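You operate a simulated robot arm through the tools that you are given. There is no shell and no other tool. Be economical: measure what you need, move in short steps, check, and stop when the job is done.

You run a simulated robot arm. Do the job below in one go: nothing can be reset, and whatever is moved stays where it is left.

TASK
Put the orange sample jar from the low shelf of the green shelving on the lab bench top and the white sample jar on top of the tin there. Put the blue small bottle from the counter on the white hose rest and the yellow small bottle on the top of the fitting table. Put the bottle on the counter away on the top of the navy light drum. Take the dust cover on the ledge of the grey shelving and put it away on the low shelf of the green shelving. Any order will do. Set down upright: sample jar, small bottle, bottle.

It is judged by the outcome, as a careful person would: the job done as asked, and still so three seconds after it is handed in. It fails if anything else is knocked over, pushed out of place, dropped, spilled or broken. Lids that push on must go on centred and level and be pressed home; caps that screw on are set level and turned clockwise until they are tight.

THE ROBOT
A 7-joint arm with a two-finger parallel gripper on a trunk, on a base that drives. Base frame: it is fixed to the floor where the robot stands at the start and does not move with it; the origin is under the middle of the robot, x ahead of it, y to its left, z up. Readings come in mm, rad, newtons and seconds.
With the tool pointing down near the work surface it reaches from about 140 to 680 mm from the robot's upright axis, wherever it stands. Its first joint turns from -2.897 to 2.897 rad. Places, roughly: bottle (11x6x24 cm) [400, 2900, 1000]; dust cover (13x13x9 cm) [1500, -2800, 900]; lab bench top [600, 4500, 800]; low shelf of the green shelving [600, -200, 500]; sample jar [500, -500, 500]; small bottle [500, 2500, 1000]; tin [750, 250, 500]; top of the fitting table [4400, -500, 800]; top of the navy light drum [7800, 800, 900]; white hose rest (18x12 cm) [-1080, 2660, 840]. Payload 1.57 kg.
The TCP is the grasp point between the finger pads, 30 mm short of the fingertips. In the tool frame z runs along the fingers and y along their closing line. Largest opening 80 mm; finger width 17, thickness 12; the body of the gripper, 40 by 82 mm, starts 80 mm behind the TCP.
Orientation is that of the tool frame in the base frame, as a unit quaternion [w, x, y, z]. With the fingers straight down and closing along the base's y, the tool's x points along the base's -x, its y along +y and its z along -z.

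THE INTERFACE
- The arm moves only by the tool drive_tool. Its argument "steps" is a list that holds one entry, the list of rows, each a list of 6 numbers: the shift along the tool's x, y, z in mm, then the turn, a rotation vector about the tool's x, y, z in rad. In form: [[[x, y, z, wx, wy, wz], ...]]. A call has 1 to 10 rows; each row shifts and turns the commanded pose from where the row before left it, along the tool's axes as they then stand. "hand" is the finger opening in mm, from 0 to 80, set as the call begins (left out, the last holds). Rows are played at 5 a second. More than 50 mm and 0.15 rad between two rows, or a gripper value outside its range, and nothing of the call is played. A pose out of reach is approached as far as the arm can. The call stops where the force on the tool passes 40 N (or 10 N more than at its start, if that is more) or the arm is blocked; 0.2 s more then pass. The fingers move at their own pace (about 72 mm/s each) and stop on an object; they squeeze with about 37 N. The grip force told is the motor's: it shows also when the fingers shut on nothing. Time passes only in rows, and 0.2 s behind the last, so rows that do not move let the fingers close. The reply holds the time, the measured pose of the TCP, the force on the tool along the base axes, the opening and the grip force, in the units named above and with some noise, with the torque about the TCP (base axes, N m) and any sound that the robot's microphone picked up.
- Cameras (640 x 400 px; columns grow to the right, rows downward): "scene" is now at [-24.1, 119.3, 1363]; the picture's right is [-0.31, -0.95, 0.00], its down [-0.80, 0.26, -0.53] and it looks along [0.51, -0.17, -0.85] (base axes); focal length 294 px, centre (320, 200). "wrist" rides on the gripper at [72, -7, -122] in the tool frame; the picture's right is [0.09, 1.00, 0.00], its down [-0.84, 0.08, -0.54] and it looks along [-0.54, 0.05, 0.84] (tool axes); focal length 238 px, centre (320, 200). There is no depth. A picture from a camera that has moved, and an enlarged one, comes with that camera's place and axes in the base frame and with its lens.
- get_image(camera): a new picture of that camera. It takes no simulated time.
- raise_lower(by): slides the trunk up (or, below 0, down) by that many mm; the arm and the scene camera ride with it, the base frame stays. It gives what a move gives, with no picture.
- base_move(legs): drives the robot by 1 to 6 legs, each [ahead, left, turn to the left] in mm, mm and rad, along the robot's own axes; the way and the turn of a leg run together, so that a leg with both is an arc; at most 1500 mm and 3.142 rad a leg. The arm and the cameras ride along, it lands a little off, and it stops where it bumps. It gives what a move gives.
- turn_head(pan, tilt): turns the head with the scene camera to pan (to the left, within 1.501 rad either way) and tilt (down, from -0.506 to 1.204), counted from straight ahead of the robot. It gives what a move gives.
- close_up(camera, box): a new picture of the part [left, top, right, bottom] of that camera's present view, enlarged. It takes no simulated time.
- job_done(): hands the job in; it is judged then, once.

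Work in short steps. Places have to be worked out from the pictures, the camera data and where the tool is seen: move nearer, look again, correct. Check each grasp and each placing, and mend what went wrong. You have 186 turns and 156 pictures in all, those below and enlarged ones among them. Open the gripper and draw the arm clear of the work before you hand the job in, unless the task says otherwise; then end with one line.

The tools are called by a JSON object that holds its "fn" and its "kwargs". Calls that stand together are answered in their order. drive_tool: Moves the arm, as the interface text tells. Its arguments: {"type":"object","properties":{"steps":{"type":"array","items":{"type":"array","items":{"type":"array","items":{"type":"number"}}}},"hand":{"type":"number"}},"required":["steps"]} The other tools are called the same way: raise_lower (by) slides the trunk up or down; base_move (legs) drives the base; turn_head (pan, tilt) turns the head that bears the scene camera; get_image (camera) takes a picture; close_up (camera, box) takes an enlarged picture of a part of a camera's view; job_done () hands the job in.

At the start:

```text
time_s: 0.0
tool_pos: [329.4, -76.9, 757.2]
ee_rot: [0.001, 0.001, 1.0, 0.0]
ft_force: [0.1, 0.1, 0.5]
moment: [0.0, -0.02, -0.03]
opening: 80.1
grasp_force: 0.1
trunk travel left (down, up): [-50.0, 65.0]
robot x, y, heading: [-0.3, -0.2, -0.002]
head pan, tilt: [-0.316, 1.007]
```

scene: 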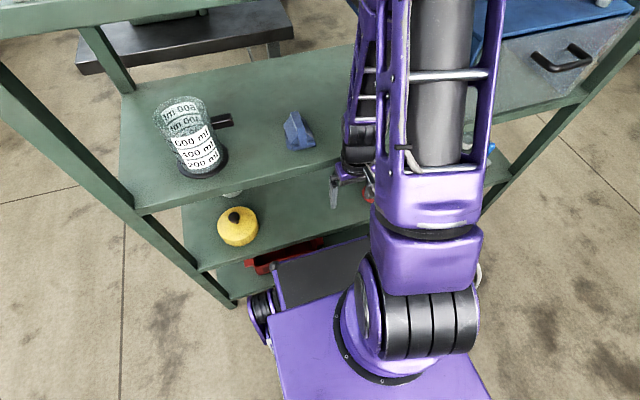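
wrist: 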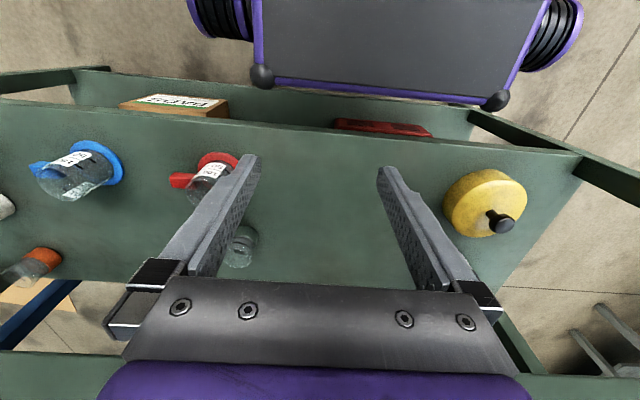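

I'll look around first: the head toward the shelf's right part, where the jars should be.

{"fn": "turn_head", "kwargs": {"pan": -0.8, "tilt": 0.8}}

{"fn": "get_image", "kwargs": {"camera": "scene"}}

{"fn": "turn_head", "kwargs": {"pan": 0.4, "tilt": 0.8}}

{"fn": "get_image", "kwargs": {"camera": "scene"}}

{"fn": "turn_head", "kwargs": {"pan": 1.4, "tilt": 0.2}}

{"fn": "get_image", "kwargs": {"camera": "scene"}}

```text
time_s: 0.9
tool_pos: [328.7, -77.4, 756.9]
ee_rot: [0.0, 0.0, 1.0, 0.0]
ft_force: [0.4, -0.1, -0.1]
moment: [0.0, 0.0, 0.0]
opening: 80.0
grasp_force: 0.1
trunk travel left (down, up): [-50.0, 65.0]
robot x, y, heading: [-2.9, 1.3, -0.003]
head pan, tilt: [-0.799, 0.799]
```

```text
153 pictures are left
camera scene: at [-33.6, 83.0, 1378.6], right [-0.72, -0.7, 0.0], down [-0.5, 0.51, -0.7], along [0.49, -0.5, -0.72], focal length 294 px, centre (320, 200)
```

scene: 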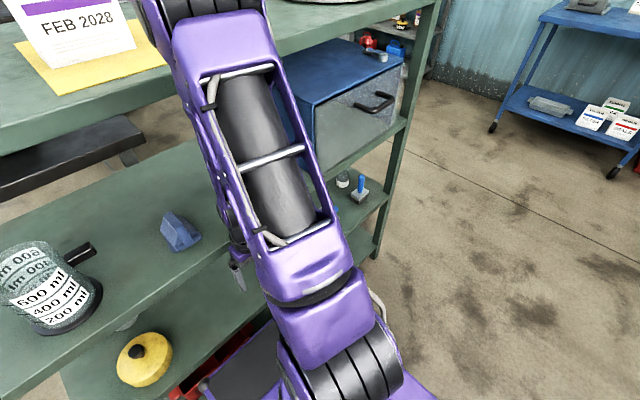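

```text
time_s: 2.3
tool_pos: [328.8, -77.5, 757.7]
ee_rot: [0.0, -0.001, 1.0, 0.0]
ft_force: [-0.1, -0.1, 0.1]
moment: [0.0, 0.0, -0.02]
opening: 80.2
grasp_force: 0.0
trunk travel left (down, up): [-50.0, 65.0]
robot x, y, heading: [2.6, -2.3, 0.002]
head pan, tilt: [0.4, 0.799]
```

```text
152 pictures are left
camera scene: at [-15.6, 172.1, 1378.6], right [0.39, -0.92, 0.0], down [-0.66, -0.28, -0.7], along [0.64, 0.27, -0.72], focal length 294 px, centre (320, 200)
```

scene: 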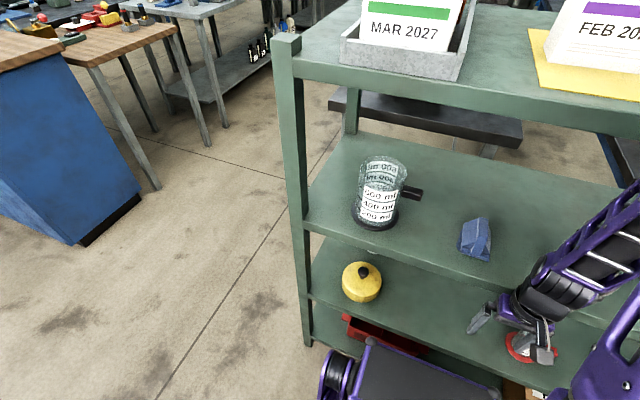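

```text
time_s: 3.6
tool_pos: [328.2, -77.7, 757.7]
ee_rot: [0.0, -0.001, 1.0, 0.0]
ft_force: [-0.1, 0.6, 1.0]
moment: [0.03, 0.01, -0.01]
opening: 79.9
grasp_force: 0.0
trunk travel left (down, up): [-50.0, 65.0]
robot x, y, heading: [1.3, -0.6, -0.002]
head pan, tilt: [1.4, 0.201]
```

```text
151 pictures are left
camera scene: at [-74.0, 232.6, 1432.2], right [0.99, -0.17, 0.0], down [-0.03, -0.2, -0.98], along [0.17, 0.97, -0.2], focal length 294 px, centre (320, 200)
```

scene: 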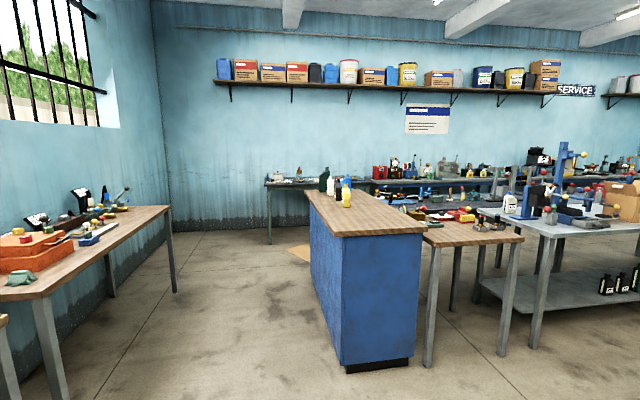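

The low shelf (z≈500) projects under the upper shelf. I'll drive right along it and look at the jars.

{"fn": "base_move", "kwargs": {"legs": [[-150, -450, 0]]}}

{"fn": "turn_head", "kwargs": {"pan": 0.3, "tilt": 0.8}}

{"fn": "get_image", "kwargs": {"camera": "wrist"}}

{"fn": "get_image", "kwargs": {"camera": "scene"}}

```text
time_s: 8.5
tool_pos: [169.3, -541.8, 757.7]
ee_rot: [0.0, 0.013, 1.0, 0.0]
ft_force: [0.0, 0.1, -0.6]
moment: [-0.02, -0.02, -0.01]
opening: 79.7
grasp_force: 0.0
trunk travel left (down, up): [-50.0, 65.0]
robot x, y, heading: [-156.2, -455.5, -0.027]
head pan, tilt: [1.4, 0.201]
```

```text
time_s: 9.8
tool_pos: [169.2, -541.2, 757.5]
ee_rot: [0.0, 0.013, 1.0, 0.0]
ft_force: [0.8, -0.1, -0.3]
moment: [0.02, -0.03, 0.02]
opening: 80.0
grasp_force: 0.1
trunk travel left (down, up): [-50.0, 65.0]
robot x, y, heading: [-157.4, -456.1, -0.031]
head pan, tilt: [0.3, 0.799]
```

```text
150 pictures are left
camera wrist: at [97.7, -547.0, 878.9], right [-0.07, 1.0, 0.0], down [0.84, 0.06, 0.54], along [0.54, 0.04, -0.84], focal length 238 px, centre (320, 200)
```

wrist: 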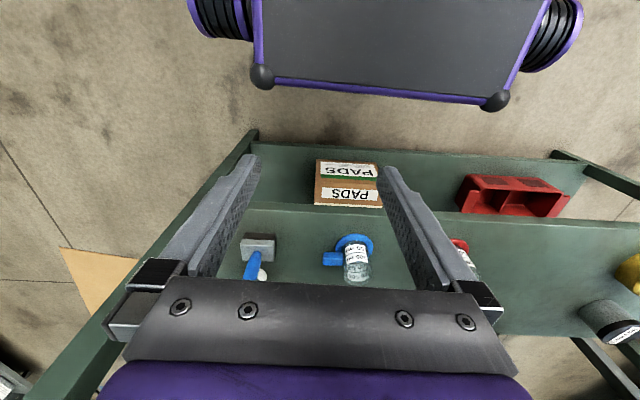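

```text
149 pictures are left
camera scene: at [-164.9, -290.6, 1378.6], right [0.27, -0.96, 0.0], down [-0.69, -0.19, -0.7], along [0.67, 0.19, -0.72], focal length 294 px, centre (320, 200)
```

scene: 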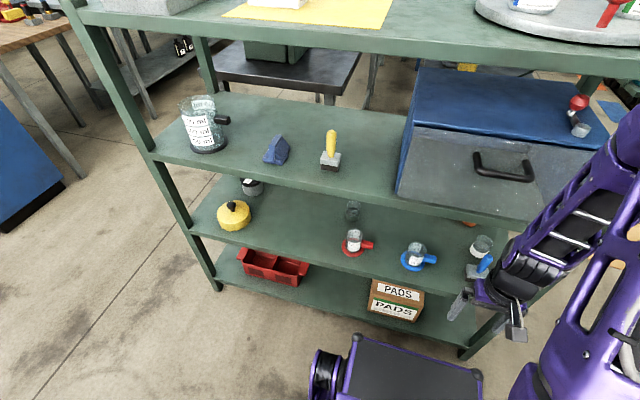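

{"fn": "close_up", "kwargs": {"camera": "scene", "box": [180, 160, 360, 280]}}

{"fn": "close_up", "kwargs": {"camera": "scene", "box": [330, 180, 510, 300]}}

```text
3.33 times, centred on (270, 220) of scene
camera zoom: at [-164.9, -290.6, 1378.6], right [0.27, -0.96, 0.0], down [-0.69, -0.19, -0.7], along [0.67, 0.19, -0.72], focal length 981 px, centre (487, 133)
```

zoom: 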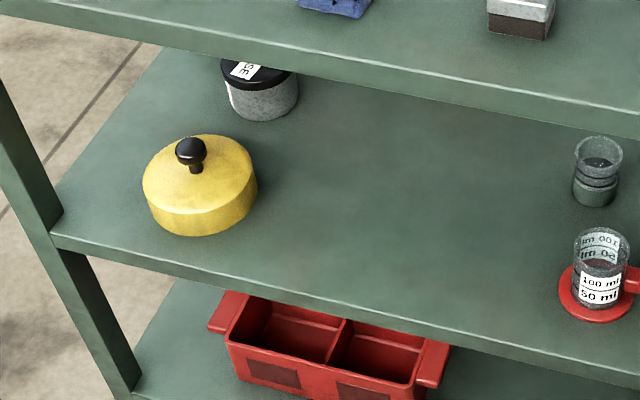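

```text
3.33 times, centred on (420, 240) of scene
camera zoom: at [-164.9, -290.6, 1378.6], right [0.27, -0.96, 0.0], down [-0.69, -0.19, -0.7], along [0.67, 0.19, -0.72], focal length 981 px, centre (-13, 67)
```

zoom: 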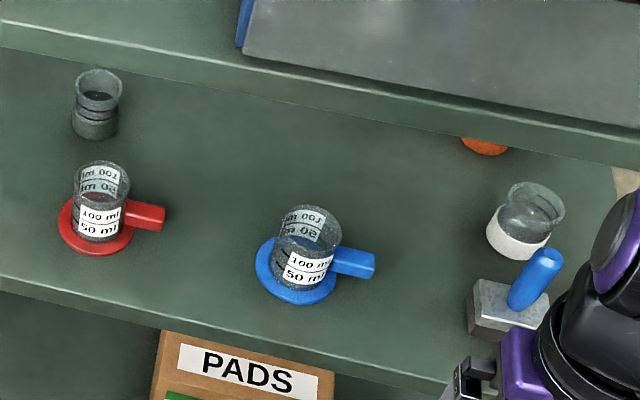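

The jars with white and orange bases sit near the right end of the shelf. I'll check the space at that end for an approach from the side.

{"fn": "turn_head", "kwargs": {"pan": -0.7, "tilt": 0.5}}

{"fn": "get_image", "kwargs": {"camera": "scene"}}

{"fn": "turn_head", "kwargs": {"pan": -1.5, "tilt": 0.3}}

{"fn": "get_image", "kwargs": {"camera": "scene"}}

```text
time_s: 11.1
tool_pos: [169.5, -541.6, 756.6]
ee_rot: [0.0, 0.013, 1.0, 0.0]
ft_force: [0.3, 0.3, 1.4]
moment: [0.0, -0.06, 0.0]
opening: 79.9
grasp_force: 0.1
trunk travel left (down, up): [-50.0, 65.0]
robot x, y, heading: [-154.2, -454.9, -0.028]
head pan, tilt: [-0.7, 0.499]
```

```text
146 pictures are left
camera scene: at [-174.5, -372.9, 1404.5], right [-0.66, -0.75, 0.0], down [-0.36, 0.32, -0.88], along [0.66, -0.58, -0.48], focal length 294 px, centre (320, 200)
```

scene: 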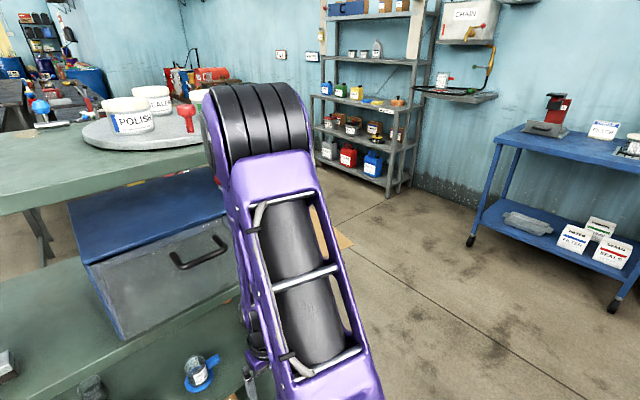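

```text
time_s: 12.2
tool_pos: [169.1, -541.8, 757.3]
ee_rot: [0.0, 0.014, 1.0, 0.0]
ft_force: [0.1, 0.0, 0.0]
moment: [0.03, 0.0, 0.01]
opening: 79.9
grasp_force: 0.0
trunk travel left (down, up): [-50.0, 65.0]
robot x, y, heading: [-154.3, -456.3, -0.027]
head pan, tilt: [-1.499, 0.3]
```

```text
145 pictures are left
camera scene: at [-238.3, -405.8, 1422.9], right [-1.0, -0.05, 0.0], down [-0.01, 0.3, -0.96], along [0.04, -0.95, -0.3], focal length 294 px, centre (320, 200)
```

scene: 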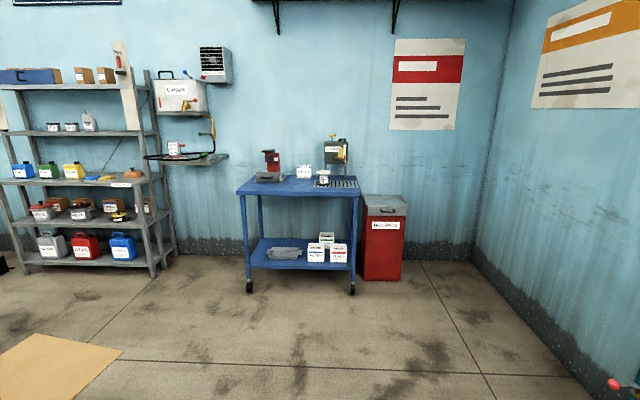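

There's ample clear floor at that end. I'll drive round to face the shelving's right end.

{"fn": "base_move", "kwargs": {"legs": [[0, -900, 0], [780, 0, 0], [0, 0, 1.598]]}}

{"fn": "turn_head", "kwargs": {"pan": 0.0, "tilt": 0.7}}

{"fn": "get_image", "kwargs": {"camera": "scene"}}

```text
time_s: 29.0
tool_pos: [657.4, -1044.2, 757.6]
ee_rot: [0.0, 0.709, -0.705, 0.0]
ft_force: [0.5, -0.8, -0.1]
moment: [-0.03, 0.02, -0.02]
opening: 80.3
grasp_force: 0.1
trunk travel left (down, up): [-50.0, 65.0]
robot x, y, heading: [581.3, -1374.6, 1.575]
head pan, tilt: [-1.499, 0.3]
```

```text
time_s: 30.6
tool_pos: [657.2, -1045.1, 756.9]
ee_rot: [0.0, 0.709, -0.705, 0.0]
ft_force: [-0.4, 0.7, -0.1]
moment: [-0.02, -0.01, 0.03]
opening: 79.7
grasp_force: 0.1
trunk travel left (down, up): [-50.0, 65.0]
robot x, y, heading: [583.2, -1373.4, 1.577]
head pan, tilt: [0.0, 0.7]
```

```text
144 pictures are left
camera scene: at [441.9, -1378.0, 1386.9], right [1.0, 0.0, 0.0], down [0.0, -0.64, -0.77], along [0.0, 0.77, -0.64], focal length 294 px, centre (320, 200)
```

scene: 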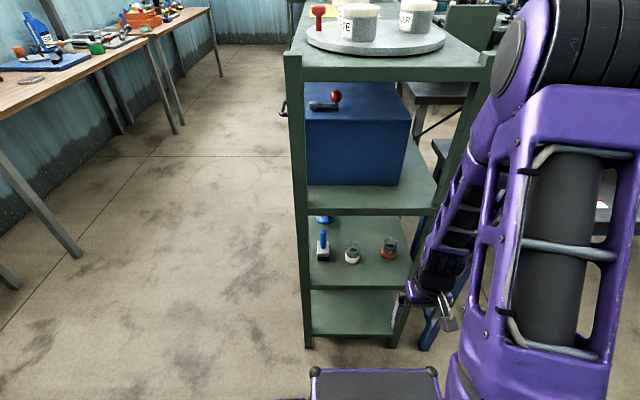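

Both jars are reachable from this open end. I'll turn the wrist half round (so the camera ends up on top once the tool is horizontal).

{"fn": "drive_tool", "kwargs": {"steps": [[[0, 0, 0, 0, 0, 0.15], [0, 0, 0, 0, 0, 0.15], [0, 0, 0, 0, 0, 0.15], [0, 0, 0, 0, 0, 0.15], [0, 0, 0, 0, 0, 0.15], [0, 0, 0, 0, 0, 0.15], [0, 0, 0, 0, 0, 0.15], [0, 0, 0, 0, 0, 0.15], [0, 0, 0, 0, 0, 0.15], [0, 0, 0, 0, 0, 0.15]]]}}

{"fn": "drive_tool", "kwargs": {"steps": [[[0, 0, 0, 0, 0, 0.15], [0, 0, 0, 0, 0, 0.15], [0, 0, 0, 0, 0, 0.15], [0, 0, 0, 0, 0, 0.15], [0, 0, 0, 0, 0, 0.15], [0, 0, 0, 0, 0, 0.15], [0, 0, 0, 0, 0, 0.15], [0, 0, 0, 0, 0, 0.15], [0, 0, 0, 0, 0, 0.15], [0, 0, 0, 0, 0, 0.15]]]}}

```text
time_s: 32.8
tool_pos: [657.3, -1045.0, 756.8]
ee_rot: [0.001, -0.037, 0.999, 0.0]
ft_force: [-0.5, -0.4, 0.2]
moment: [0.02, 0.03, -0.01]
opening: 79.6
grasp_force: 0.1
trunk travel left (down, up): [-50.0, 65.0]
robot x, y, heading: [582.4, -1373.2, 1.575]
head pan, tilt: [0.0, 0.7]
```

```text
time_s: 35.0
tool_pos: [656.6, -1043.7, 757.9]
ee_rot: [0.0, 0.654, 0.756, 0.0]
ft_force: [0.0, -0.8, -0.3]
moment: [0.0, -0.03, 0.05]
opening: 80.1
grasp_force: 0.1
trunk travel left (down, up): [-50.0, 65.0]
robot x, y, heading: [578.9, -1371.5, 1.578]
head pan, tilt: [0.0, 0.7]
```

Turning works. Finish the turn and tilt the tool to horizontal, extending towards the shelf a little.

{"fn": "drive_tool", "kwargs": {"steps": [[[15, 0, 0, 0, 0, 0.146], [15, 0, 0, 0, 0.15, 0], [14.8, 0, 2.2, 0, 0.15, 0], [14.3, 0, 4.4, 0, 0.15, 0], [13.5, 0, 6.5, 0, 0.15, 0], [12.4, 0, 8.5, 0, 0.15, 0], [11, 0, 10.2, 0, 0.15, 0], [9.3, 0, 11.7, 0, 0.15, 0], [7.5, 0, 13, 0, 0.15, 0], [5.4, 0, 14, 0, 0.15, 0]]]}}

{"fn": "drive_tool", "kwargs": {"steps": [[[3.3, 0, 14.6, 0, 0.15, 0], [0, 0, 0, 0, 0.071, 0], [0, 0, 0, 0, 0, 0]]]}}

{"fn": "get_image", "kwargs": {"camera": "wrist"}}

{"fn": "get_image", "kwargs": {"camera": "scene"}}

```text
time_s: 37.2
tool_pos: [655.1, -894.1, 757.2]
ee_rot: [-0.442, 0.551, 0.552, 0.443]
ft_force: [-0.8, 0.6, -0.4]
moment: [0.01, 0.02, -0.02]
opening: 79.9
grasp_force: 0.1
trunk travel left (down, up): [-50.0, 65.0]
robot x, y, heading: [580.7, -1374.2, 1.579]
head pan, tilt: [0.0, 0.7]
```

```text
time_s: 38.0
tool_pos: [654.8, -879.7, 754.6]
ee_rot: [-0.5, 0.5, 0.501, 0.499]
ft_force: [0.3, 0.1, 1.1]
moment: [0.01, 0.01, 0.02]
opening: 79.9
grasp_force: 0.2
trunk travel left (down, up): [-50.0, 65.0]
robot x, y, heading: [581.7, -1373.6, 1.576]
head pan, tilt: [0.0, 0.7]
```

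```text
143 pictures are left
camera wrist: at [649.4, -1002.5, 827.2], right [1.0, 0.0, 0.09], down [0.08, -0.54, -0.84], along [0.05, 0.84, -0.54], focal length 238 px, centre (320, 200)
```

wrist: 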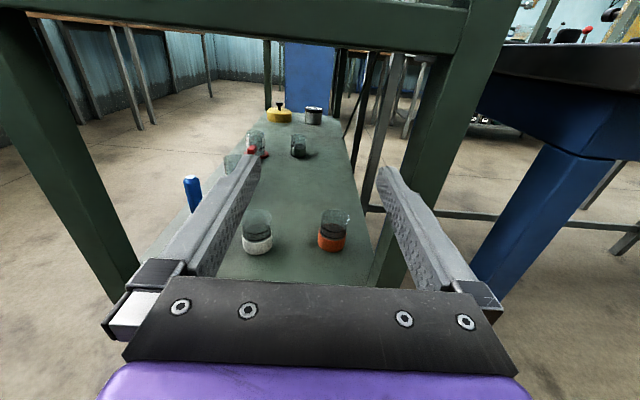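

```text
142 pictures are left
camera scene: at [441.9, -1378.0, 1386.9], right [1.0, 0.0, 0.0], down [0.0, -0.64, -0.76], along [0.0, 0.76, -0.64], focal length 294 px, centre (320, 200)
```

scene: 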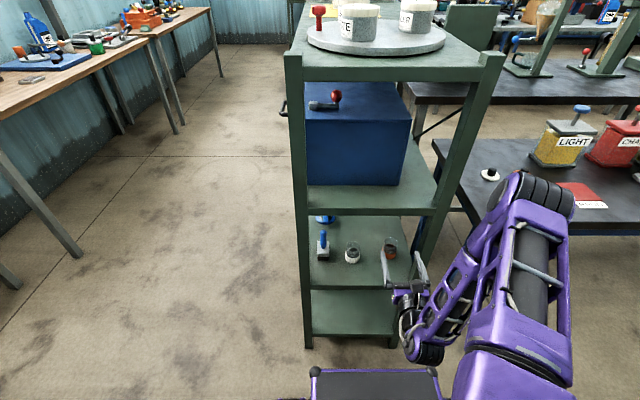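

Clear view: white jar ≈(562,-662), orange ≈(702,-640), height ≈60 mm. I'll move the base a bit nearer, pitch the tool slightly down and lower in front of the white jar.

{"fn": "base_move", "kwargs": {"legs": [[60, 0, 0]]}}

{"fn": "drive_tool", "kwargs": {"steps": [[[0, -18, 0, 0, -0.15, 0], [0, -18, 0, 0, -0.15, 0], [-38.2, -18.4, 11.8, 0, 0, 0], [-38.2, -18.4, 11.8, 0, 0, 0], [-38.2, -18.4, 11.8, 0, 0, 0], [-38.2, 0, 11.8, 0, 0, 0], [-30, 0, 9, 0, 0, 0], [0, 0, 0, 0, 0, 0]]]}}

{"fn": "get_image", "kwargs": {"camera": "wrist"}}

{"fn": "get_image", "kwargs": {"camera": "scene"}}

```text
time_s: 39.0
tool_pos: [655.4, -821.9, 755.4]
ee_rot: [0.501, -0.499, -0.5, -0.5]
ft_force: [0.4, 0.0, 0.4]
moment: [0.0, -0.01, -0.02]
opening: 80.0
grasp_force: 0.0
trunk travel left (down, up): [-50.0, 65.0]
robot x, y, heading: [582.7, -1316.7, 1.576]
head pan, tilt: [0.0, 0.7]
```

```text
time_s: 40.8
tool_pos: [564.3, -821.8, 564.0]
ee_rot: [-0.42, 0.569, 0.569, 0.42]
ft_force: [0.7, 0.1, -0.1]
moment: [0.0, 0.01, -0.01]
opening: 80.2
grasp_force: 0.0
trunk travel left (down, up): [-50.0, 65.0]
robot x, y, heading: [580.8, -1315.5, 1.573]
head pan, tilt: [0.0, 0.7]
```

```text
141 pictures are left
camera wrist: at [558.3, -919.3, 668.3], right [1.0, 0.03, 0.09], down [0.08, -0.77, -0.64], along [0.05, 0.64, -0.76], focal length 238 px, centre (320, 200)
```

wrist: 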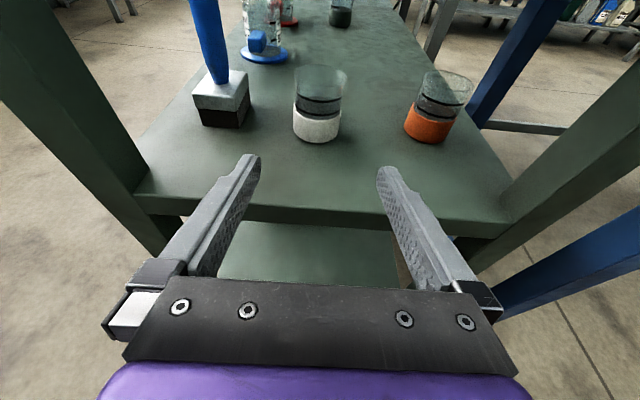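

```text
140 pictures are left
camera scene: at [441.6, -1320.1, 1386.9], right [1.0, 0.0, 0.0], down [0.0, -0.64, -0.76], along [0.0, 0.76, -0.64], focal length 294 px, centre (320, 200)
```

scene: 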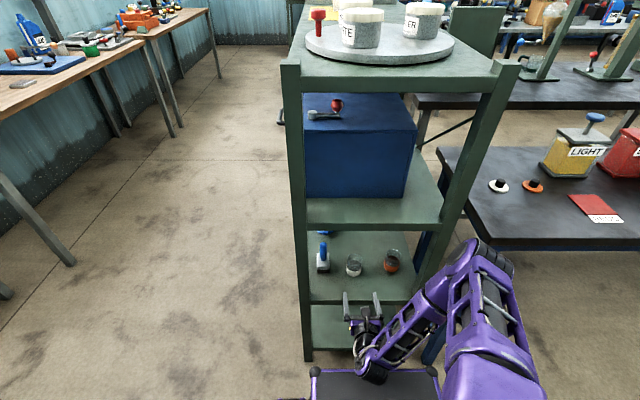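

White jar centre ≈(563,-661), diameter ≈56, directly ahead. Lower 30 mm, advance 153 mm and close.

{"fn": "drive_tool", "kwargs": {"steps": [[[-28.7, -1, 8.9, 0, 0, 0], [13.5, 0, 43.7, 0, 0, 0], [13.5, 0, 43.7, 0, 0, 0], [13.5, 0, 43.7, 0, 0, 0], [4.7, 0, 15.3, 0, 0, 0], [0, 0, 0, 0, 0, 0]]]}}

{"fn": "get_image", "kwargs": {"camera": "wrist"}}

```text
time_s: 42.1
tool_pos: [563.8, -671.7, 534.2]
ee_rot: [-0.421, 0.568, 0.57, 0.419]
ft_force: [1.0, 0.2, -1.1]
moment: [-0.02, 0.02, 0.0]
opening: 80.0
grasp_force: 0.0
trunk travel left (down, up): [-50.0, 65.0]
robot x, y, heading: [581.5, -1312.7, 1.578]
head pan, tilt: [0.0, 0.7]
```

```text
139 pictures are left
camera wrist: at [557.9, -767.5, 637.8], right [1.0, 0.03, 0.09], down [0.08, -0.77, -0.64], along [0.05, 0.64, -0.76], focal length 238 px, centre (320, 200)
```

wrist: 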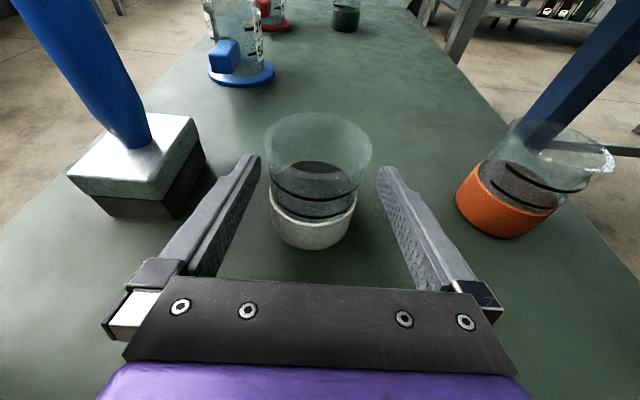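

Jar is between the fingers. Close and lift 40 mm.

{"fn": "drive_tool", "kwargs": {"hand": 0, "steps": [[[0, 0, 5, 0, 0, 0], [0, 0, 0, 0, 0, 0], [0, 0, 0, 0, 0, 0], [0, 0, 0, 0, 0, 0], [0, 0, 0, 0, 0, 0]]]}}

{"fn": "drive_tool", "kwargs": {"steps": [[[19, 0, -6, 0, 0, 0], [19, 0, -6, 0, 0, 0], [0, 0, 0, 0, 0, 0]]]}}

{"fn": "get_image", "kwargs": {"camera": "wrist"}}

```text
time_s: 43.4
tool_pos: [564.4, -665.5, 533.0]
ee_rot: [-0.42, 0.568, 0.57, 0.419]
ft_force: [-0.1, -1.3, 3.4]
moment: [0.05, -0.01, -0.05]
opening: 52.7
grasp_force: 37.0
trunk travel left (down, up): [-50.0, 65.0]
robot x, y, heading: [580.7, -1318.1, 1.574]
head pan, tilt: [0.0, 0.7]
```

```text
time_s: 44.1
tool_pos: [564.2, -664.0, 572.5]
ee_rot: [-0.42, 0.569, 0.57, 0.419]
ft_force: [-0.4, 1.1, 1.2]
moment: [-0.01, -0.12, -0.03]
opening: 52.9
grasp_force: 37.1
trunk travel left (down, up): [-50.0, 65.0]
robot x, y, heading: [582.5, -1315.0, 1.578]
head pan, tilt: [0.0, 0.7]
```

```text
138 pictures are left
camera wrist: at [558.8, -760.7, 675.6], right [1.0, 0.03, 0.09], down [0.08, -0.77, -0.64], along [0.05, 0.64, -0.76], focal length 238 px, centre (320, 200)
```

wrist: 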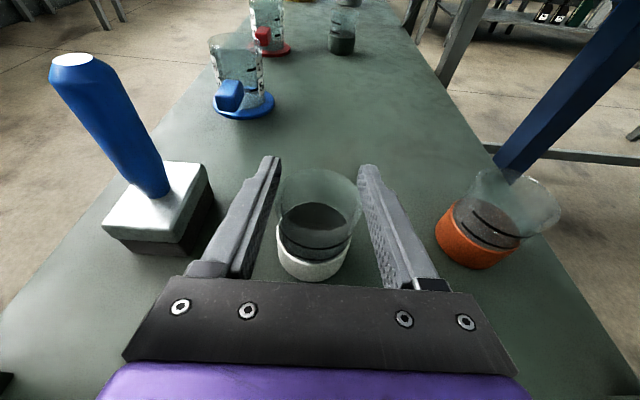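

White jar is held (opening 53, upright), its bottom about 33 mm under the TCP. I back out, retract the arm, and drive around to the shelving's left end where the tin is.

{"fn": "base_move", "kwargs": {"legs": [[-260, 0, 0]]}}

{"fn": "drive_tool", "kwargs": {"steps": [[[0, 0, -45, 0, 0, 0], [0, 0, -45, 0, 0, 0], [0, 0, -45, 0, 0, 0], [40, 0, 0, 0, 0, 0], [40, 0, 0, 0, 0, 0], [0, 0, 0, 0, 0, 0]]]}}

{"fn": "base_move", "kwargs": {"legs": [[0, 900, 0], [1280, 0, 0], [1250, 0, 0]]}}

{"fn": "turn_head", "kwargs": {"pan": -0.7, "tilt": 0.6}}

{"fn": "get_image", "kwargs": {"camera": "scene"}}

{"fn": "get_image", "kwargs": {"camera": "wrist"}}

```text
time_s: 46.0
tool_pos: [565.2, -918.6, 570.5]
ee_rot: [-0.42, 0.569, 0.57, 0.419]
ft_force: [-0.1, -0.8, -0.4]
moment: [-0.02, -0.01, -0.01]
opening: 52.7
grasp_force: 37.4
trunk travel left (down, up): [-50.0, 65.0]
robot x, y, heading: [585.7, -1571.7, 1.571]
head pan, tilt: [0.0, 0.7]
```

```text
time_s: 47.4
tool_pos: [565.4, -1024.1, 688.0]
ee_rot: [-0.42, 0.568, 0.569, 0.42]
ft_force: [0.0, -0.4, -1.3]
moment: [0.03, 0.03, -0.02]
opening: 52.9
grasp_force: 37.2
trunk travel left (down, up): [-50.0, 65.0]
robot x, y, heading: [580.5, -1566.4, 1.573]
head pan, tilt: [0.0, 0.7]
```

```text
time_s: 68.5
tool_pos: [-322.6, 1502.0, 687.6]
ee_rot: [-0.419, 0.571, 0.568, 0.421]
ft_force: [-0.4, 0.4, -1.8]
moment: [0.05, 0.01, -0.01]
opening: 52.5
grasp_force: 36.8
trunk travel left (down, up): [-50.0, 65.0]
robot x, y, heading: [-309.0, 959.9, 1.561]
head pan, tilt: [0.0, 0.7]
```

```text
time_s: 69.5
tool_pos: [-323.1, 1501.6, 686.7]
ee_rot: [-0.418, 0.571, 0.567, 0.421]
ft_force: [-1.2, 1.0, -1.5]
moment: [0.01, -0.01, -0.01]
opening: 52.5
grasp_force: 37.3
trunk travel left (down, up): [-50.0, 65.0]
robot x, y, heading: [-311.0, 956.0, 1.564]
head pan, tilt: [-0.7, 0.6]
```

```text
137 pictures are left
camera scene: at [-393.7, 935.9, 1395.5], right [0.76, -0.65, 0.0], down [-0.37, -0.43, -0.82], along [0.53, 0.63, -0.57], focal length 294 px, centre (320, 200)
```

scene: 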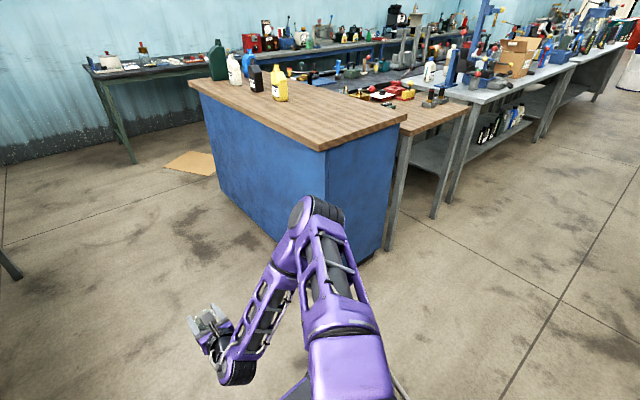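

```text
136 pictures are left
camera wrist: at [-329.8, 1406.3, 791.8], right [1.0, 0.02, 0.09], down [0.07, -0.77, -0.64], along [0.05, 0.64, -0.76], focal length 238 px, centre (320, 200)
```

wrist: 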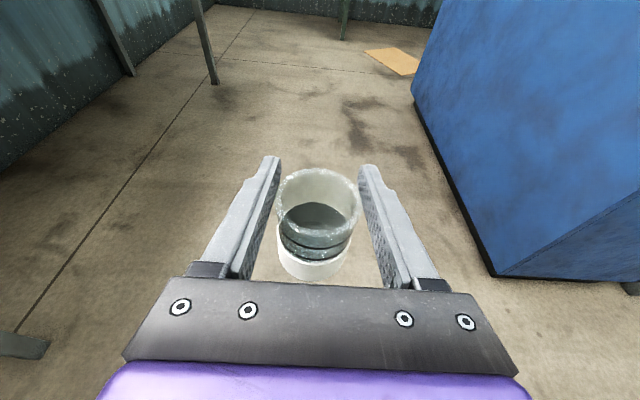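

Clear. Move right along between counter and shelf end, then turn around on the open side.

{"fn": "base_move", "kwargs": {"legs": [[0, -940, 0], [0, 0, 3.14]]}}

{"fn": "turn_head", "kwargs": {"pan": 0.2, "tilt": 0.7}}

{"fn": "get_image", "kwargs": {"camera": "scene"}}

{"fn": "get_image", "kwargs": {"camera": "wrist"}}

```text
time_s: 86.2
tool_pos: [613.7, 412.8, 688.2]
ee_rot: [-0.425, -0.562, 0.577, -0.414]
ft_force: [-0.5, 0.6, -2.2]
moment: [-0.02, -0.04, 0.01]
opening: 52.2
grasp_force: 37.4
trunk travel left (down, up): [-50.0, 65.0]
robot x, y, heading: [611.4, 961.7, -1.591]
head pan, tilt: [-0.7, 0.6]
```

```text
time_s: 87.4
tool_pos: [615.1, 413.4, 688.1]
ee_rot: [-0.425, -0.562, 0.576, -0.415]
ft_force: [0.5, 0.3, -2.2]
moment: [0.03, -0.03, 0.0]
opening: 52.4
grasp_force: 37.3
trunk travel left (down, up): [-50.0, 65.0]
robot x, y, heading: [614.7, 957.6, -1.592]
head pan, tilt: [0.201, 0.7]
```

```text
135 pictures are left
camera scene: at [768.6, 961.6, 1386.9], right [-0.98, -0.18, 0.0], down [-0.11, 0.63, -0.76], along [0.14, -0.75, -0.64], focal length 294 px, centre (320, 200)
```

scene: 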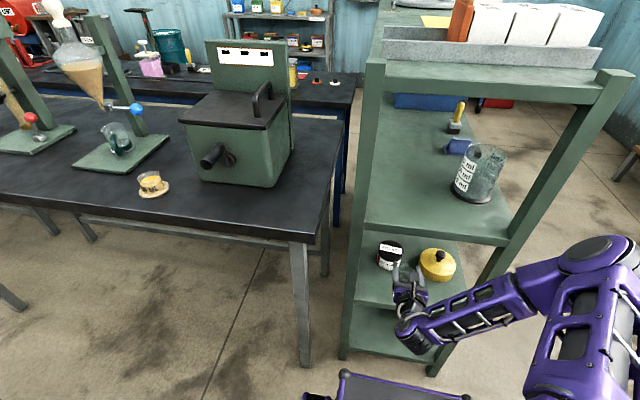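

```text
134 pictures are left
camera wrist: at [623.7, 506.9, 791.8], right [-1.0, 0.0, 0.09], down [-0.06, 0.77, -0.64], along [-0.07, -0.64, -0.76], focal length 238 px, centre (320, 200)
```

wrist: 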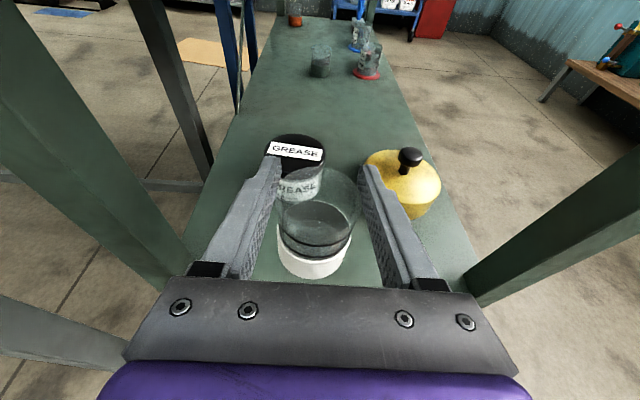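

The GREASE tin's lid is about (640,225), top ≈575. I approach partway above it and look again.

{"fn": "drive_tool", "kwargs": {"steps": [[[0, -13, 40, 0, 0, 0], [0, -12, 40, 0, 0, 0], [-3, 0, 36, 0, 0, 0], [0, 0, 0, 0, 0, 0]]]}}

{"fn": "get_image", "kwargs": {"camera": "wrist"}}

{"fn": "close_up", "kwargs": {"camera": "scene", "box": [340, 200, 500, 300]}}

```text
time_s: 88.4
tool_pos: [635.5, 302.2, 650.3]
ee_rot: [-0.424, -0.562, 0.576, -0.415]
ft_force: [-0.3, 0.1, -1.7]
moment: [-0.01, 0.02, -0.01]
opening: 52.5
grasp_force: 37.2
trunk travel left (down, up): [-50.0, 65.0]
robot x, y, heading: [613.3, 956.0, -1.595]
head pan, tilt: [0.201, 0.7]
```

```text
133 pictures are left
camera wrist: at [645.4, 396.1, 755.5], right [-1.0, 0.0, 0.09], down [-0.06, 0.77, -0.64], along [-0.07, -0.64, -0.76], focal length 238 px, centre (320, 200)
```

wrist: 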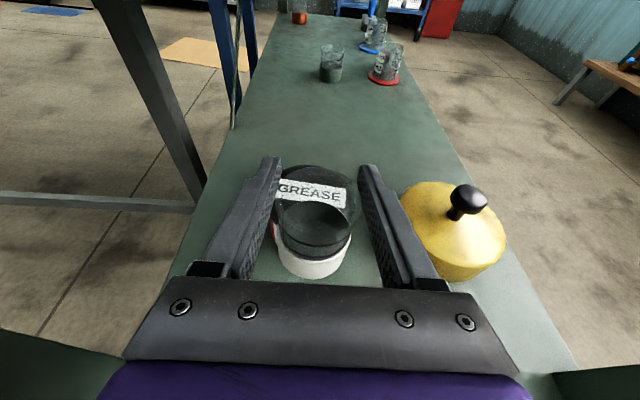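

```text
4.00 times, centred on (420, 250) of scene
camera zoom: at [768.7, 961.6, 1386.9], right [-0.98, -0.18, 0.0], down [-0.11, 0.63, -0.76], along [0.14, -0.75, -0.64], focal length 1178 px, centre (-80, 0)
```

zoom: 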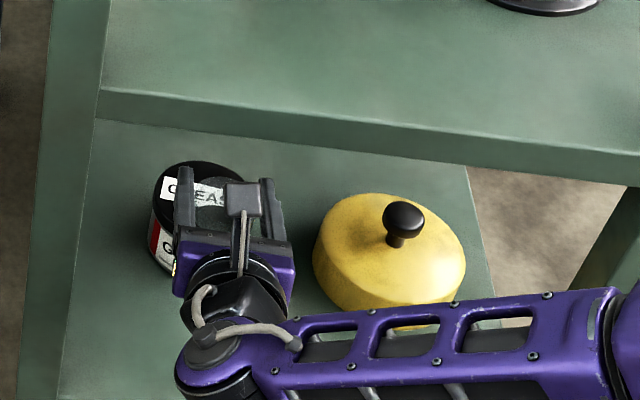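

Lid centre ≈(639,237). Move over it and down to about 12 mm above.

{"fn": "drive_tool", "kwargs": {"steps": [[[9, -2, 29.2, 0, 0, 0], [9, -2.5, 29.2, 0, 0, 0], [-14.4, 0, 4.5, 0, 0, 0], [-12, 0, 3.7, 0, 0, 0], [0, 0, 0, 0, 0, 0]]]}}

{"fn": "get_image", "kwargs": {"camera": "wrist"}}

{"fn": "close_up", "kwargs": {"camera": "scene", "box": [340, 200, 500, 300]}}

```text
time_s: 89.6
tool_pos: [640.0, 238.8, 628.2]
ee_rot: [-0.427, -0.56, 0.575, -0.416]
ft_force: [2.5, -6.1, 28.6]
moment: [-0.14, -0.05, -0.07]
opening: 52.6
grasp_force: 36.9
trunk travel left (down, up): [-50.0, 65.0]
robot x, y, heading: [612.0, 956.3, -1.599]
head pan, tilt: [0.201, 0.7]
```

```text
131 pictures are left
camera wrist: at [648.9, 334.1, 731.5], right [-1.0, 0.0, 0.09], down [-0.06, 0.76, -0.64], along [-0.07, -0.65, -0.76], focal length 238 px, centre (320, 200)
```

wrist: 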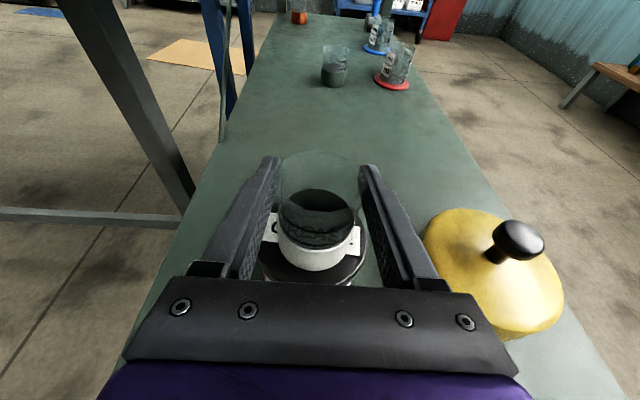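

```text
4.00 times, centred on (420, 250) of scene
camera zoom: at [768.6, 963.8, 1387.0], right [-0.98, -0.18, 0.0], down [-0.11, 0.63, -0.77], along [0.14, -0.75, -0.64], focal length 1178 px, centre (-80, 0)
```

zoom: 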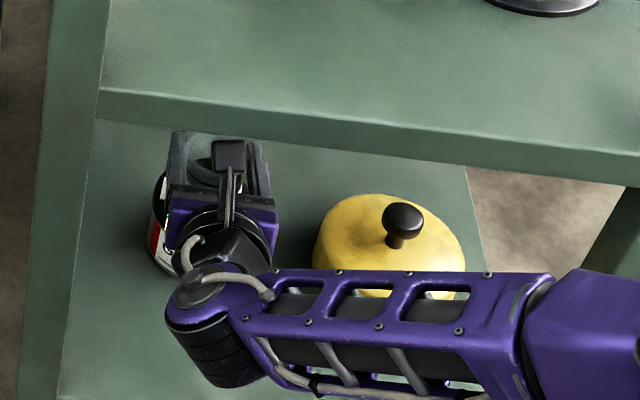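

Contact at TCP z≈627, so the lid is at ≈595 and its centre re-computes to ≈(645,250). Lift, shift back 13 mm, and lower gently.

{"fn": "drive_tool", "kwargs": {"steps": [[[14, 0, -4.5, 0, 0, 0], [-3.8, -4, -12.4, 0, 0, 0], [0, 0, 0, 0, 0, 0]]]}}

{"fn": "get_image", "kwargs": {"camera": "wrist"}}

```text
time_s: 90.4
tool_pos: [645.9, 253.7, 636.8]
ee_rot: [-0.424, -0.562, 0.576, -0.414]
ft_force: [-0.1, 0.1, -1.1]
moment: [0.01, -0.01, 0.03]
opening: 52.3
grasp_force: 36.9
trunk travel left (down, up): [-50.0, 65.0]
robot x, y, heading: [611.1, 955.6, -1.598]
head pan, tilt: [0.201, 0.7]
```

```text
129 pictures are left
camera wrist: at [655.2, 347.5, 741.7], right [-1.0, 0.0, 0.09], down [-0.06, 0.77, -0.64], along [-0.07, -0.64, -0.77], focal length 238 px, centre (320, 200)
```

wrist: 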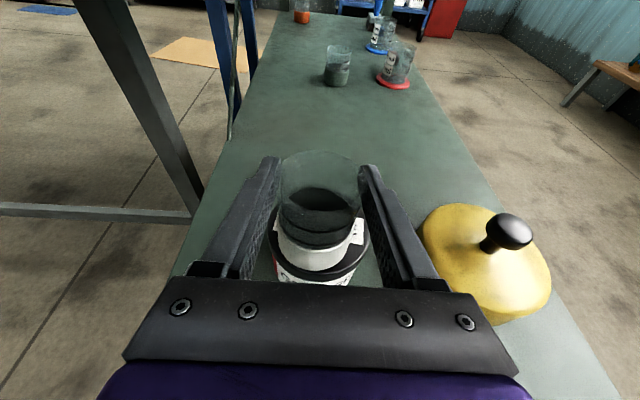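

Now nicely centred. Lower gently to contact.

{"fn": "drive_tool", "kwargs": {"steps": [[[-4.8, 2.5, 1.5, 0, 0, 0], [-1.9, 0, 0.6, 0, 0, 0], [0, 0, 0, 0, 0, 0]]]}}

```text
time_s: 91.2
tool_pos: [642.9, 254.0, 631.6]
ee_rot: [-0.425, -0.562, 0.577, -0.414]
ft_force: [0.3, 0.1, -1.3]
moment: [-0.01, 0.01, 0.03]
opening: 52.5
grasp_force: 37.1
trunk travel left (down, up): [-50.0, 65.0]
robot x, y, heading: [610.2, 960.6, -1.59]
head pan, tilt: [0.201, 0.7]
```

{"fn": "drive_tool", "kwargs": {"steps": [[[-1.9, 0, 0.6, 0, 0, 0], [0, 0, 0, 0, 0, 0]]]}}

{"fn": "drive_tool", "kwargs": {"steps": [[[-1.5, 0, 0.5, 0, 0, 0], [0, 0, 0, 0, 0, 0]]]}}

```text
time_s: 91.8
tool_pos: [641.8, 253.8, 628.6]
ee_rot: [-0.425, -0.562, 0.576, -0.415]
ft_force: [-0.9, 0.3, -1.2]
moment: [-0.03, -0.01, -0.02]
opening: 52.5
grasp_force: 37.0
trunk travel left (down, up): [-50.0, 65.0]
robot x, y, heading: [611.4, 958.1, -1.594]
head pan, tilt: [0.201, 0.7]
```

```text
time_s: 92.4
tool_pos: [642.2, 254.3, 627.4]
ee_rot: [-0.425, -0.562, 0.576, -0.415]
ft_force: [0.2, -0.3, 1.2]
moment: [-0.07, 0.04, 0.03]
opening: 52.6
grasp_force: 37.0
trunk travel left (down, up): [-50.0, 65.0]
robot x, y, heading: [610.8, 956.9, -1.593]
head pan, tilt: [0.201, 0.7]
```

Nearly touching; one more millimetre, then open.

{"fn": "drive_tool", "kwargs": {"steps": [[[-1, 0, 0.3, 0, 0, 0], [0, 0, 0, 0, 0, 0]]]}}

{"fn": "drive_tool", "kwargs": {"hand": 80, "steps": [[[0, 0, 0, 0, 0, 0], [0, 0, 0, 0, 0, 0], [0, 0, 0, 0, 0, 0]]]}}

{"fn": "drive_tool", "kwargs": {"steps": [[[0, 0, -40, 0, 0, 0], [0, 0, -40, 0, 0, 0], [0, 0, -40, 0, 0, 0], [0, 0, 0, 0, 0, 0]]]}}

{"fn": "get_image", "kwargs": {"camera": "wrist"}}

```text
time_s: 93.0
tool_pos: [641.4, 253.6, 628.4]
ee_rot: [-0.426, -0.562, 0.575, -0.416]
ft_force: [3.0, -2.6, 9.4]
moment: [-0.23, -0.04, 0.02]
opening: 52.2
grasp_force: 37.1
trunk travel left (down, up): [-50.0, 65.0]
robot x, y, heading: [611.0, 954.5, -1.592]
head pan, tilt: [0.201, 0.7]
```

```text
time_s: 93.8
tool_pos: [640.6, 254.6, 625.2]
ee_rot: [-0.425, -0.562, 0.576, -0.414]
ft_force: [-0.2, 0.1, -0.5]
moment: [0.02, 0.04, 0.01]
opening: 80.0
grasp_force: 0.1
trunk travel left (down, up): [-50.0, 65.0]
robot x, y, heading: [609.9, 956.9, -1.592]
head pan, tilt: [0.201, 0.7]
```

```text
time_s: 94.8
tool_pos: [645.7, 368.1, 660.6]
ee_rot: [-0.425, -0.562, 0.576, -0.414]
ft_force: [0.3, -0.6, -0.7]
moment: [0.03, 0.0, 0.04]
opening: 80.1
grasp_force: 0.1
trunk travel left (down, up): [-50.0, 65.0]
robot x, y, heading: [609.4, 961.4, -1.591]
head pan, tilt: [0.201, 0.7]
```

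```text
128 pictures are left
camera wrist: at [654.7, 462.3, 764.8], right [-1.0, 0.0, 0.09], down [-0.06, 0.77, -0.64], along [-0.07, -0.64, -0.76], focal length 238 px, centre (320, 200)
```

wrist: 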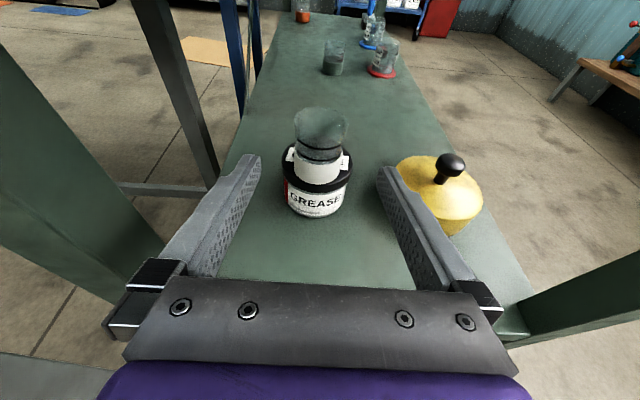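

White jar stands centred on the tin. Next the counter bottles: back out, then drive beside the counter's front side.

{"fn": "base_move", "kwargs": {"legs": [[-280, 0, 0], [0, -870, 0], [-1300, 0, 0]]}}

{"fn": "turn_head", "kwargs": {"pan": 1.45, "tilt": 0.5}}

{"fn": "get_image", "kwargs": {"camera": "scene"}}

{"fn": "turn_head", "kwargs": {"pan": -1.2, "tilt": 0.6}}

{"fn": "get_image", "kwargs": {"camera": "scene"}}

```text
time_s: 111.3
tool_pos: [-201.2, 1943.7, 660.9]
ee_rot: [-0.43, -0.555, 0.583, -0.409]
ft_force: [0.8, -0.1, 1.3]
moment: [-0.03, -0.03, 0.0]
opening: 80.2
grasp_force: 0.1
trunk travel left (down, up): [-50.0, 65.0]
robot x, y, heading: [-224.0, 2535.2, -1.617]
head pan, tilt: [0.201, 0.7]
```

```text
time_s: 112.7
tool_pos: [-200.4, 1942.8, 660.0]
ee_rot: [-0.429, -0.556, 0.582, -0.41]
ft_force: [-0.1, -0.4, 0.0]
moment: [-0.01, -0.02, 0.01]
opening: 79.8
grasp_force: 0.1
trunk travel left (down, up): [-50.0, 65.0]
robot x, y, heading: [-219.1, 2534.9, -1.617]
head pan, tilt: [1.45, 0.499]
```

```text
127 pictures are left
camera scene: at [12.9, 2602.9, 1404.6], right [-0.17, -0.99, 0.0], down [-0.47, 0.08, -0.88], along [0.87, -0.15, -0.48], focal length 294 px, centre (320, 200)
```

scene: 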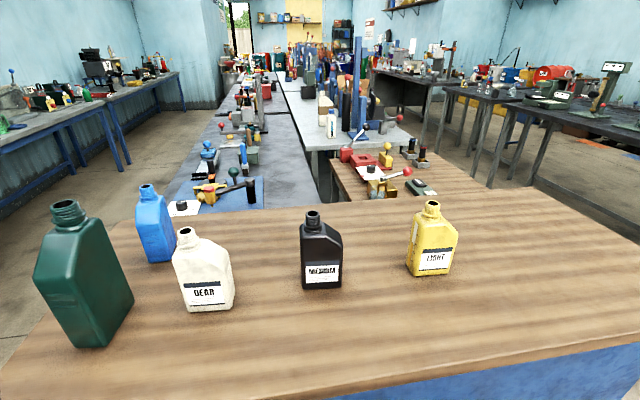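

```text
time_s: 115.1
tool_pos: [-200.9, 1943.3, 660.4]
ee_rot: [-0.43, -0.555, 0.583, -0.409]
ft_force: [-0.3, 1.1, -1.3]
moment: [-0.01, -0.01, 0.01]
opening: 80.0
grasp_force: 0.1
trunk travel left (down, up): [-50.0, 65.0]
robot x, y, heading: [-219.2, 2534.0, -1.618]
head pan, tilt: [-1.201, 0.6]
```

```text
126 pictures are left
camera scene: at [-160.6, 2589.8, 1395.5], right [-0.32, 0.95, 0.0], down [0.54, 0.18, -0.83], along [-0.78, -0.26, -0.56], focal length 294 px, centre (320, 200)
```

scene: 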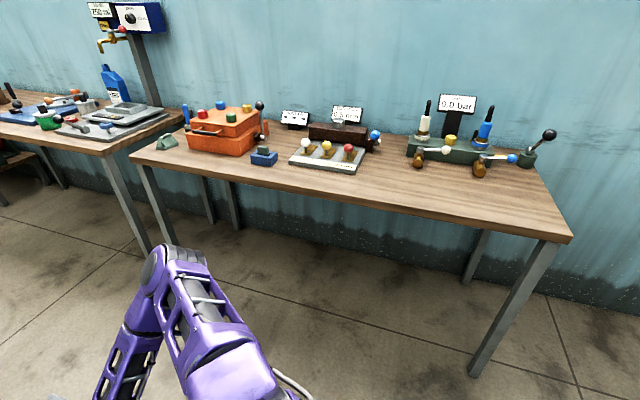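

{"fn": "close_up", "kwargs": {"camera": "scene", "box": [270, 70, 590, 250]}}

{"fn": "turn_head", "kwargs": {"pan": -1.5, "tilt": 0.6}}

{"fn": "get_image", "kwargs": {"camera": "scene"}}

```text
2.00 times, centred on (430, 160) of scene
camera zoom: at [-160.6, 2589.8, 1395.5], right [-0.32, 0.95, 0.0], down [0.54, 0.18, -0.83], along [-0.78, -0.26, -0.56], focal length 589 px, centre (100, 280)
```

zoom: 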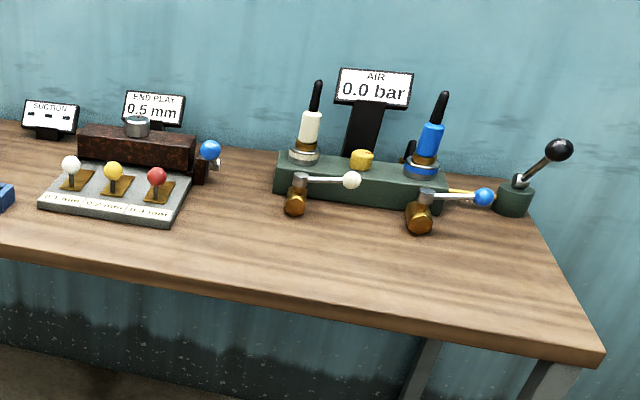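

```text
time_s: 115.9
tool_pos: [-200.7, 1942.9, 660.0]
ee_rot: [-0.429, -0.556, 0.582, -0.41]
ft_force: [0.5, 0.1, 0.8]
moment: [0.02, -0.01, -0.01]
opening: 80.0
grasp_force: 0.0
trunk travel left (down, up): [-50.0, 65.0]
robot x, y, heading: [-220.3, 2532.9, -1.618]
head pan, tilt: [-1.499, 0.6]
```

```text
124 pictures are left
camera scene: at [-165.2, 2615.7, 1395.5], right [-0.03, 1.0, 0.0], down [0.56, 0.01, -0.83], along [-0.82, -0.02, -0.56], focal length 294 px, centre (320, 200)
```

scene: 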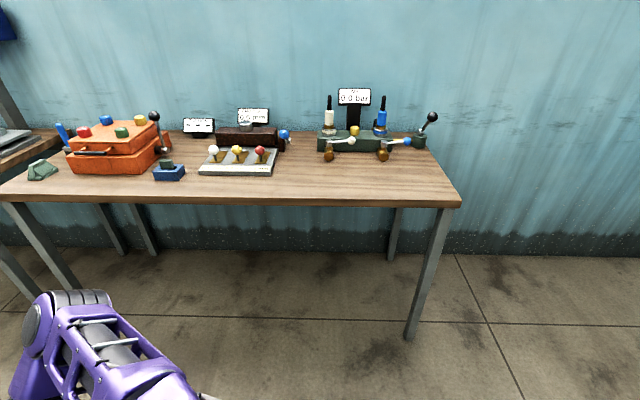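

The bottles: blue ≈(690,2930), green ≈(440,2980), yellow ≈(515,2240) on a counter ≈900 high, ending at y≈3113. Blue and green are best reached from that far end. I drive there, keeping the heading.

{"fn": "base_move", "kwargs": {"legs": [[0, 0, 0.047], [-1040, 0, 0]]}}

{"fn": "turn_head", "kwargs": {"pan": 1.0, "tilt": 0.5}}

{"fn": "get_image", "kwargs": {"camera": "scene"}}

{"fn": "turn_head", "kwargs": {"pan": 1.5, "tilt": 0.3}}

{"fn": "get_image", "kwargs": {"camera": "scene"}}

```text
time_s: 121.7
tool_pos: [-174.3, 2985.7, 660.8]
ee_rot: [0.416, 0.574, -0.565, 0.423]
ft_force: [-0.5, 0.5, -0.5]
moment: [-0.04, 0.02, -0.01]
opening: 80.0
grasp_force: 0.0
trunk travel left (down, up): [-50.0, 65.0]
robot x, y, heading: [-234.3, 3574.6, -1.552]
head pan, tilt: [-1.499, 0.6]
```

```text
time_s: 124.0
tool_pos: [-173.8, 2985.3, 661.3]
ee_rot: [0.415, 0.574, -0.564, 0.423]
ft_force: [-0.1, 0.2, -0.7]
moment: [0.01, 0.02, 0.02]
opening: 79.9
grasp_force: 0.0
trunk travel left (down, up): [-50.0, 65.0]
robot x, y, heading: [-232.6, 3573.5, -1.548]
head pan, tilt: [1.0, 0.499]
```

```text
123 pictures are left
camera scene: at [-16.7, 3619.9, 1404.6], right [-0.52, -0.85, 0.0], down [-0.41, 0.25, -0.88], along [0.75, -0.46, -0.48], focal length 294 px, centre (320, 200)
```

scene: 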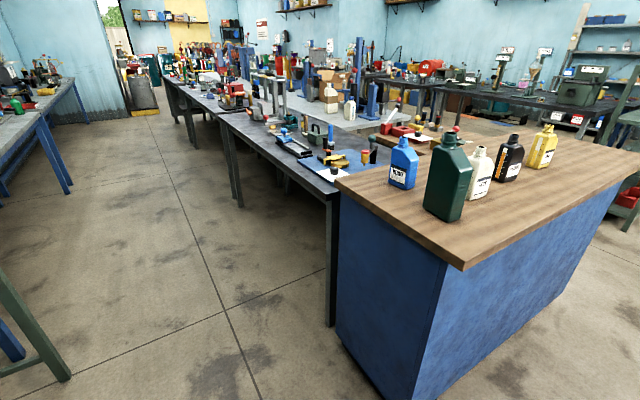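

```text
time_s: 124.9
tool_pos: [-173.8, 2984.9, 659.5]
ee_rot: [0.416, 0.574, -0.564, 0.423]
ft_force: [-0.2, -0.1, -0.3]
moment: [-0.02, 0.0, 0.01]
opening: 80.2
grasp_force: 0.1
trunk travel left (down, up): [-50.0, 65.0]
robot x, y, heading: [-232.0, 3571.2, -1.556]
head pan, tilt: [1.499, 0.3]
```

```text
122 pictures are left
camera scene: at [-1.0, 3662.6, 1422.9], right [-0.05, -1.0, 0.0], down [-0.3, 0.02, -0.96], along [0.95, -0.05, -0.3], focal length 294 px, centre (320, 200)
```

scene: 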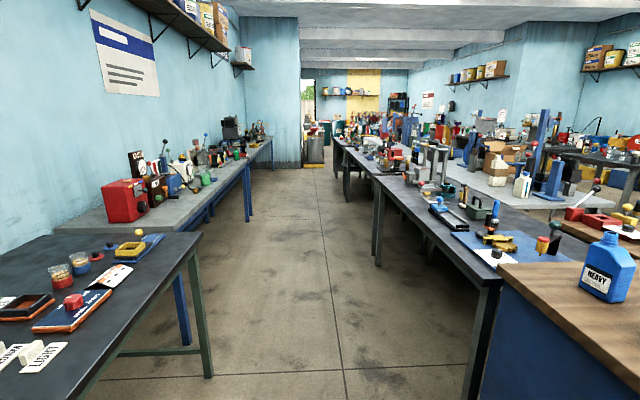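

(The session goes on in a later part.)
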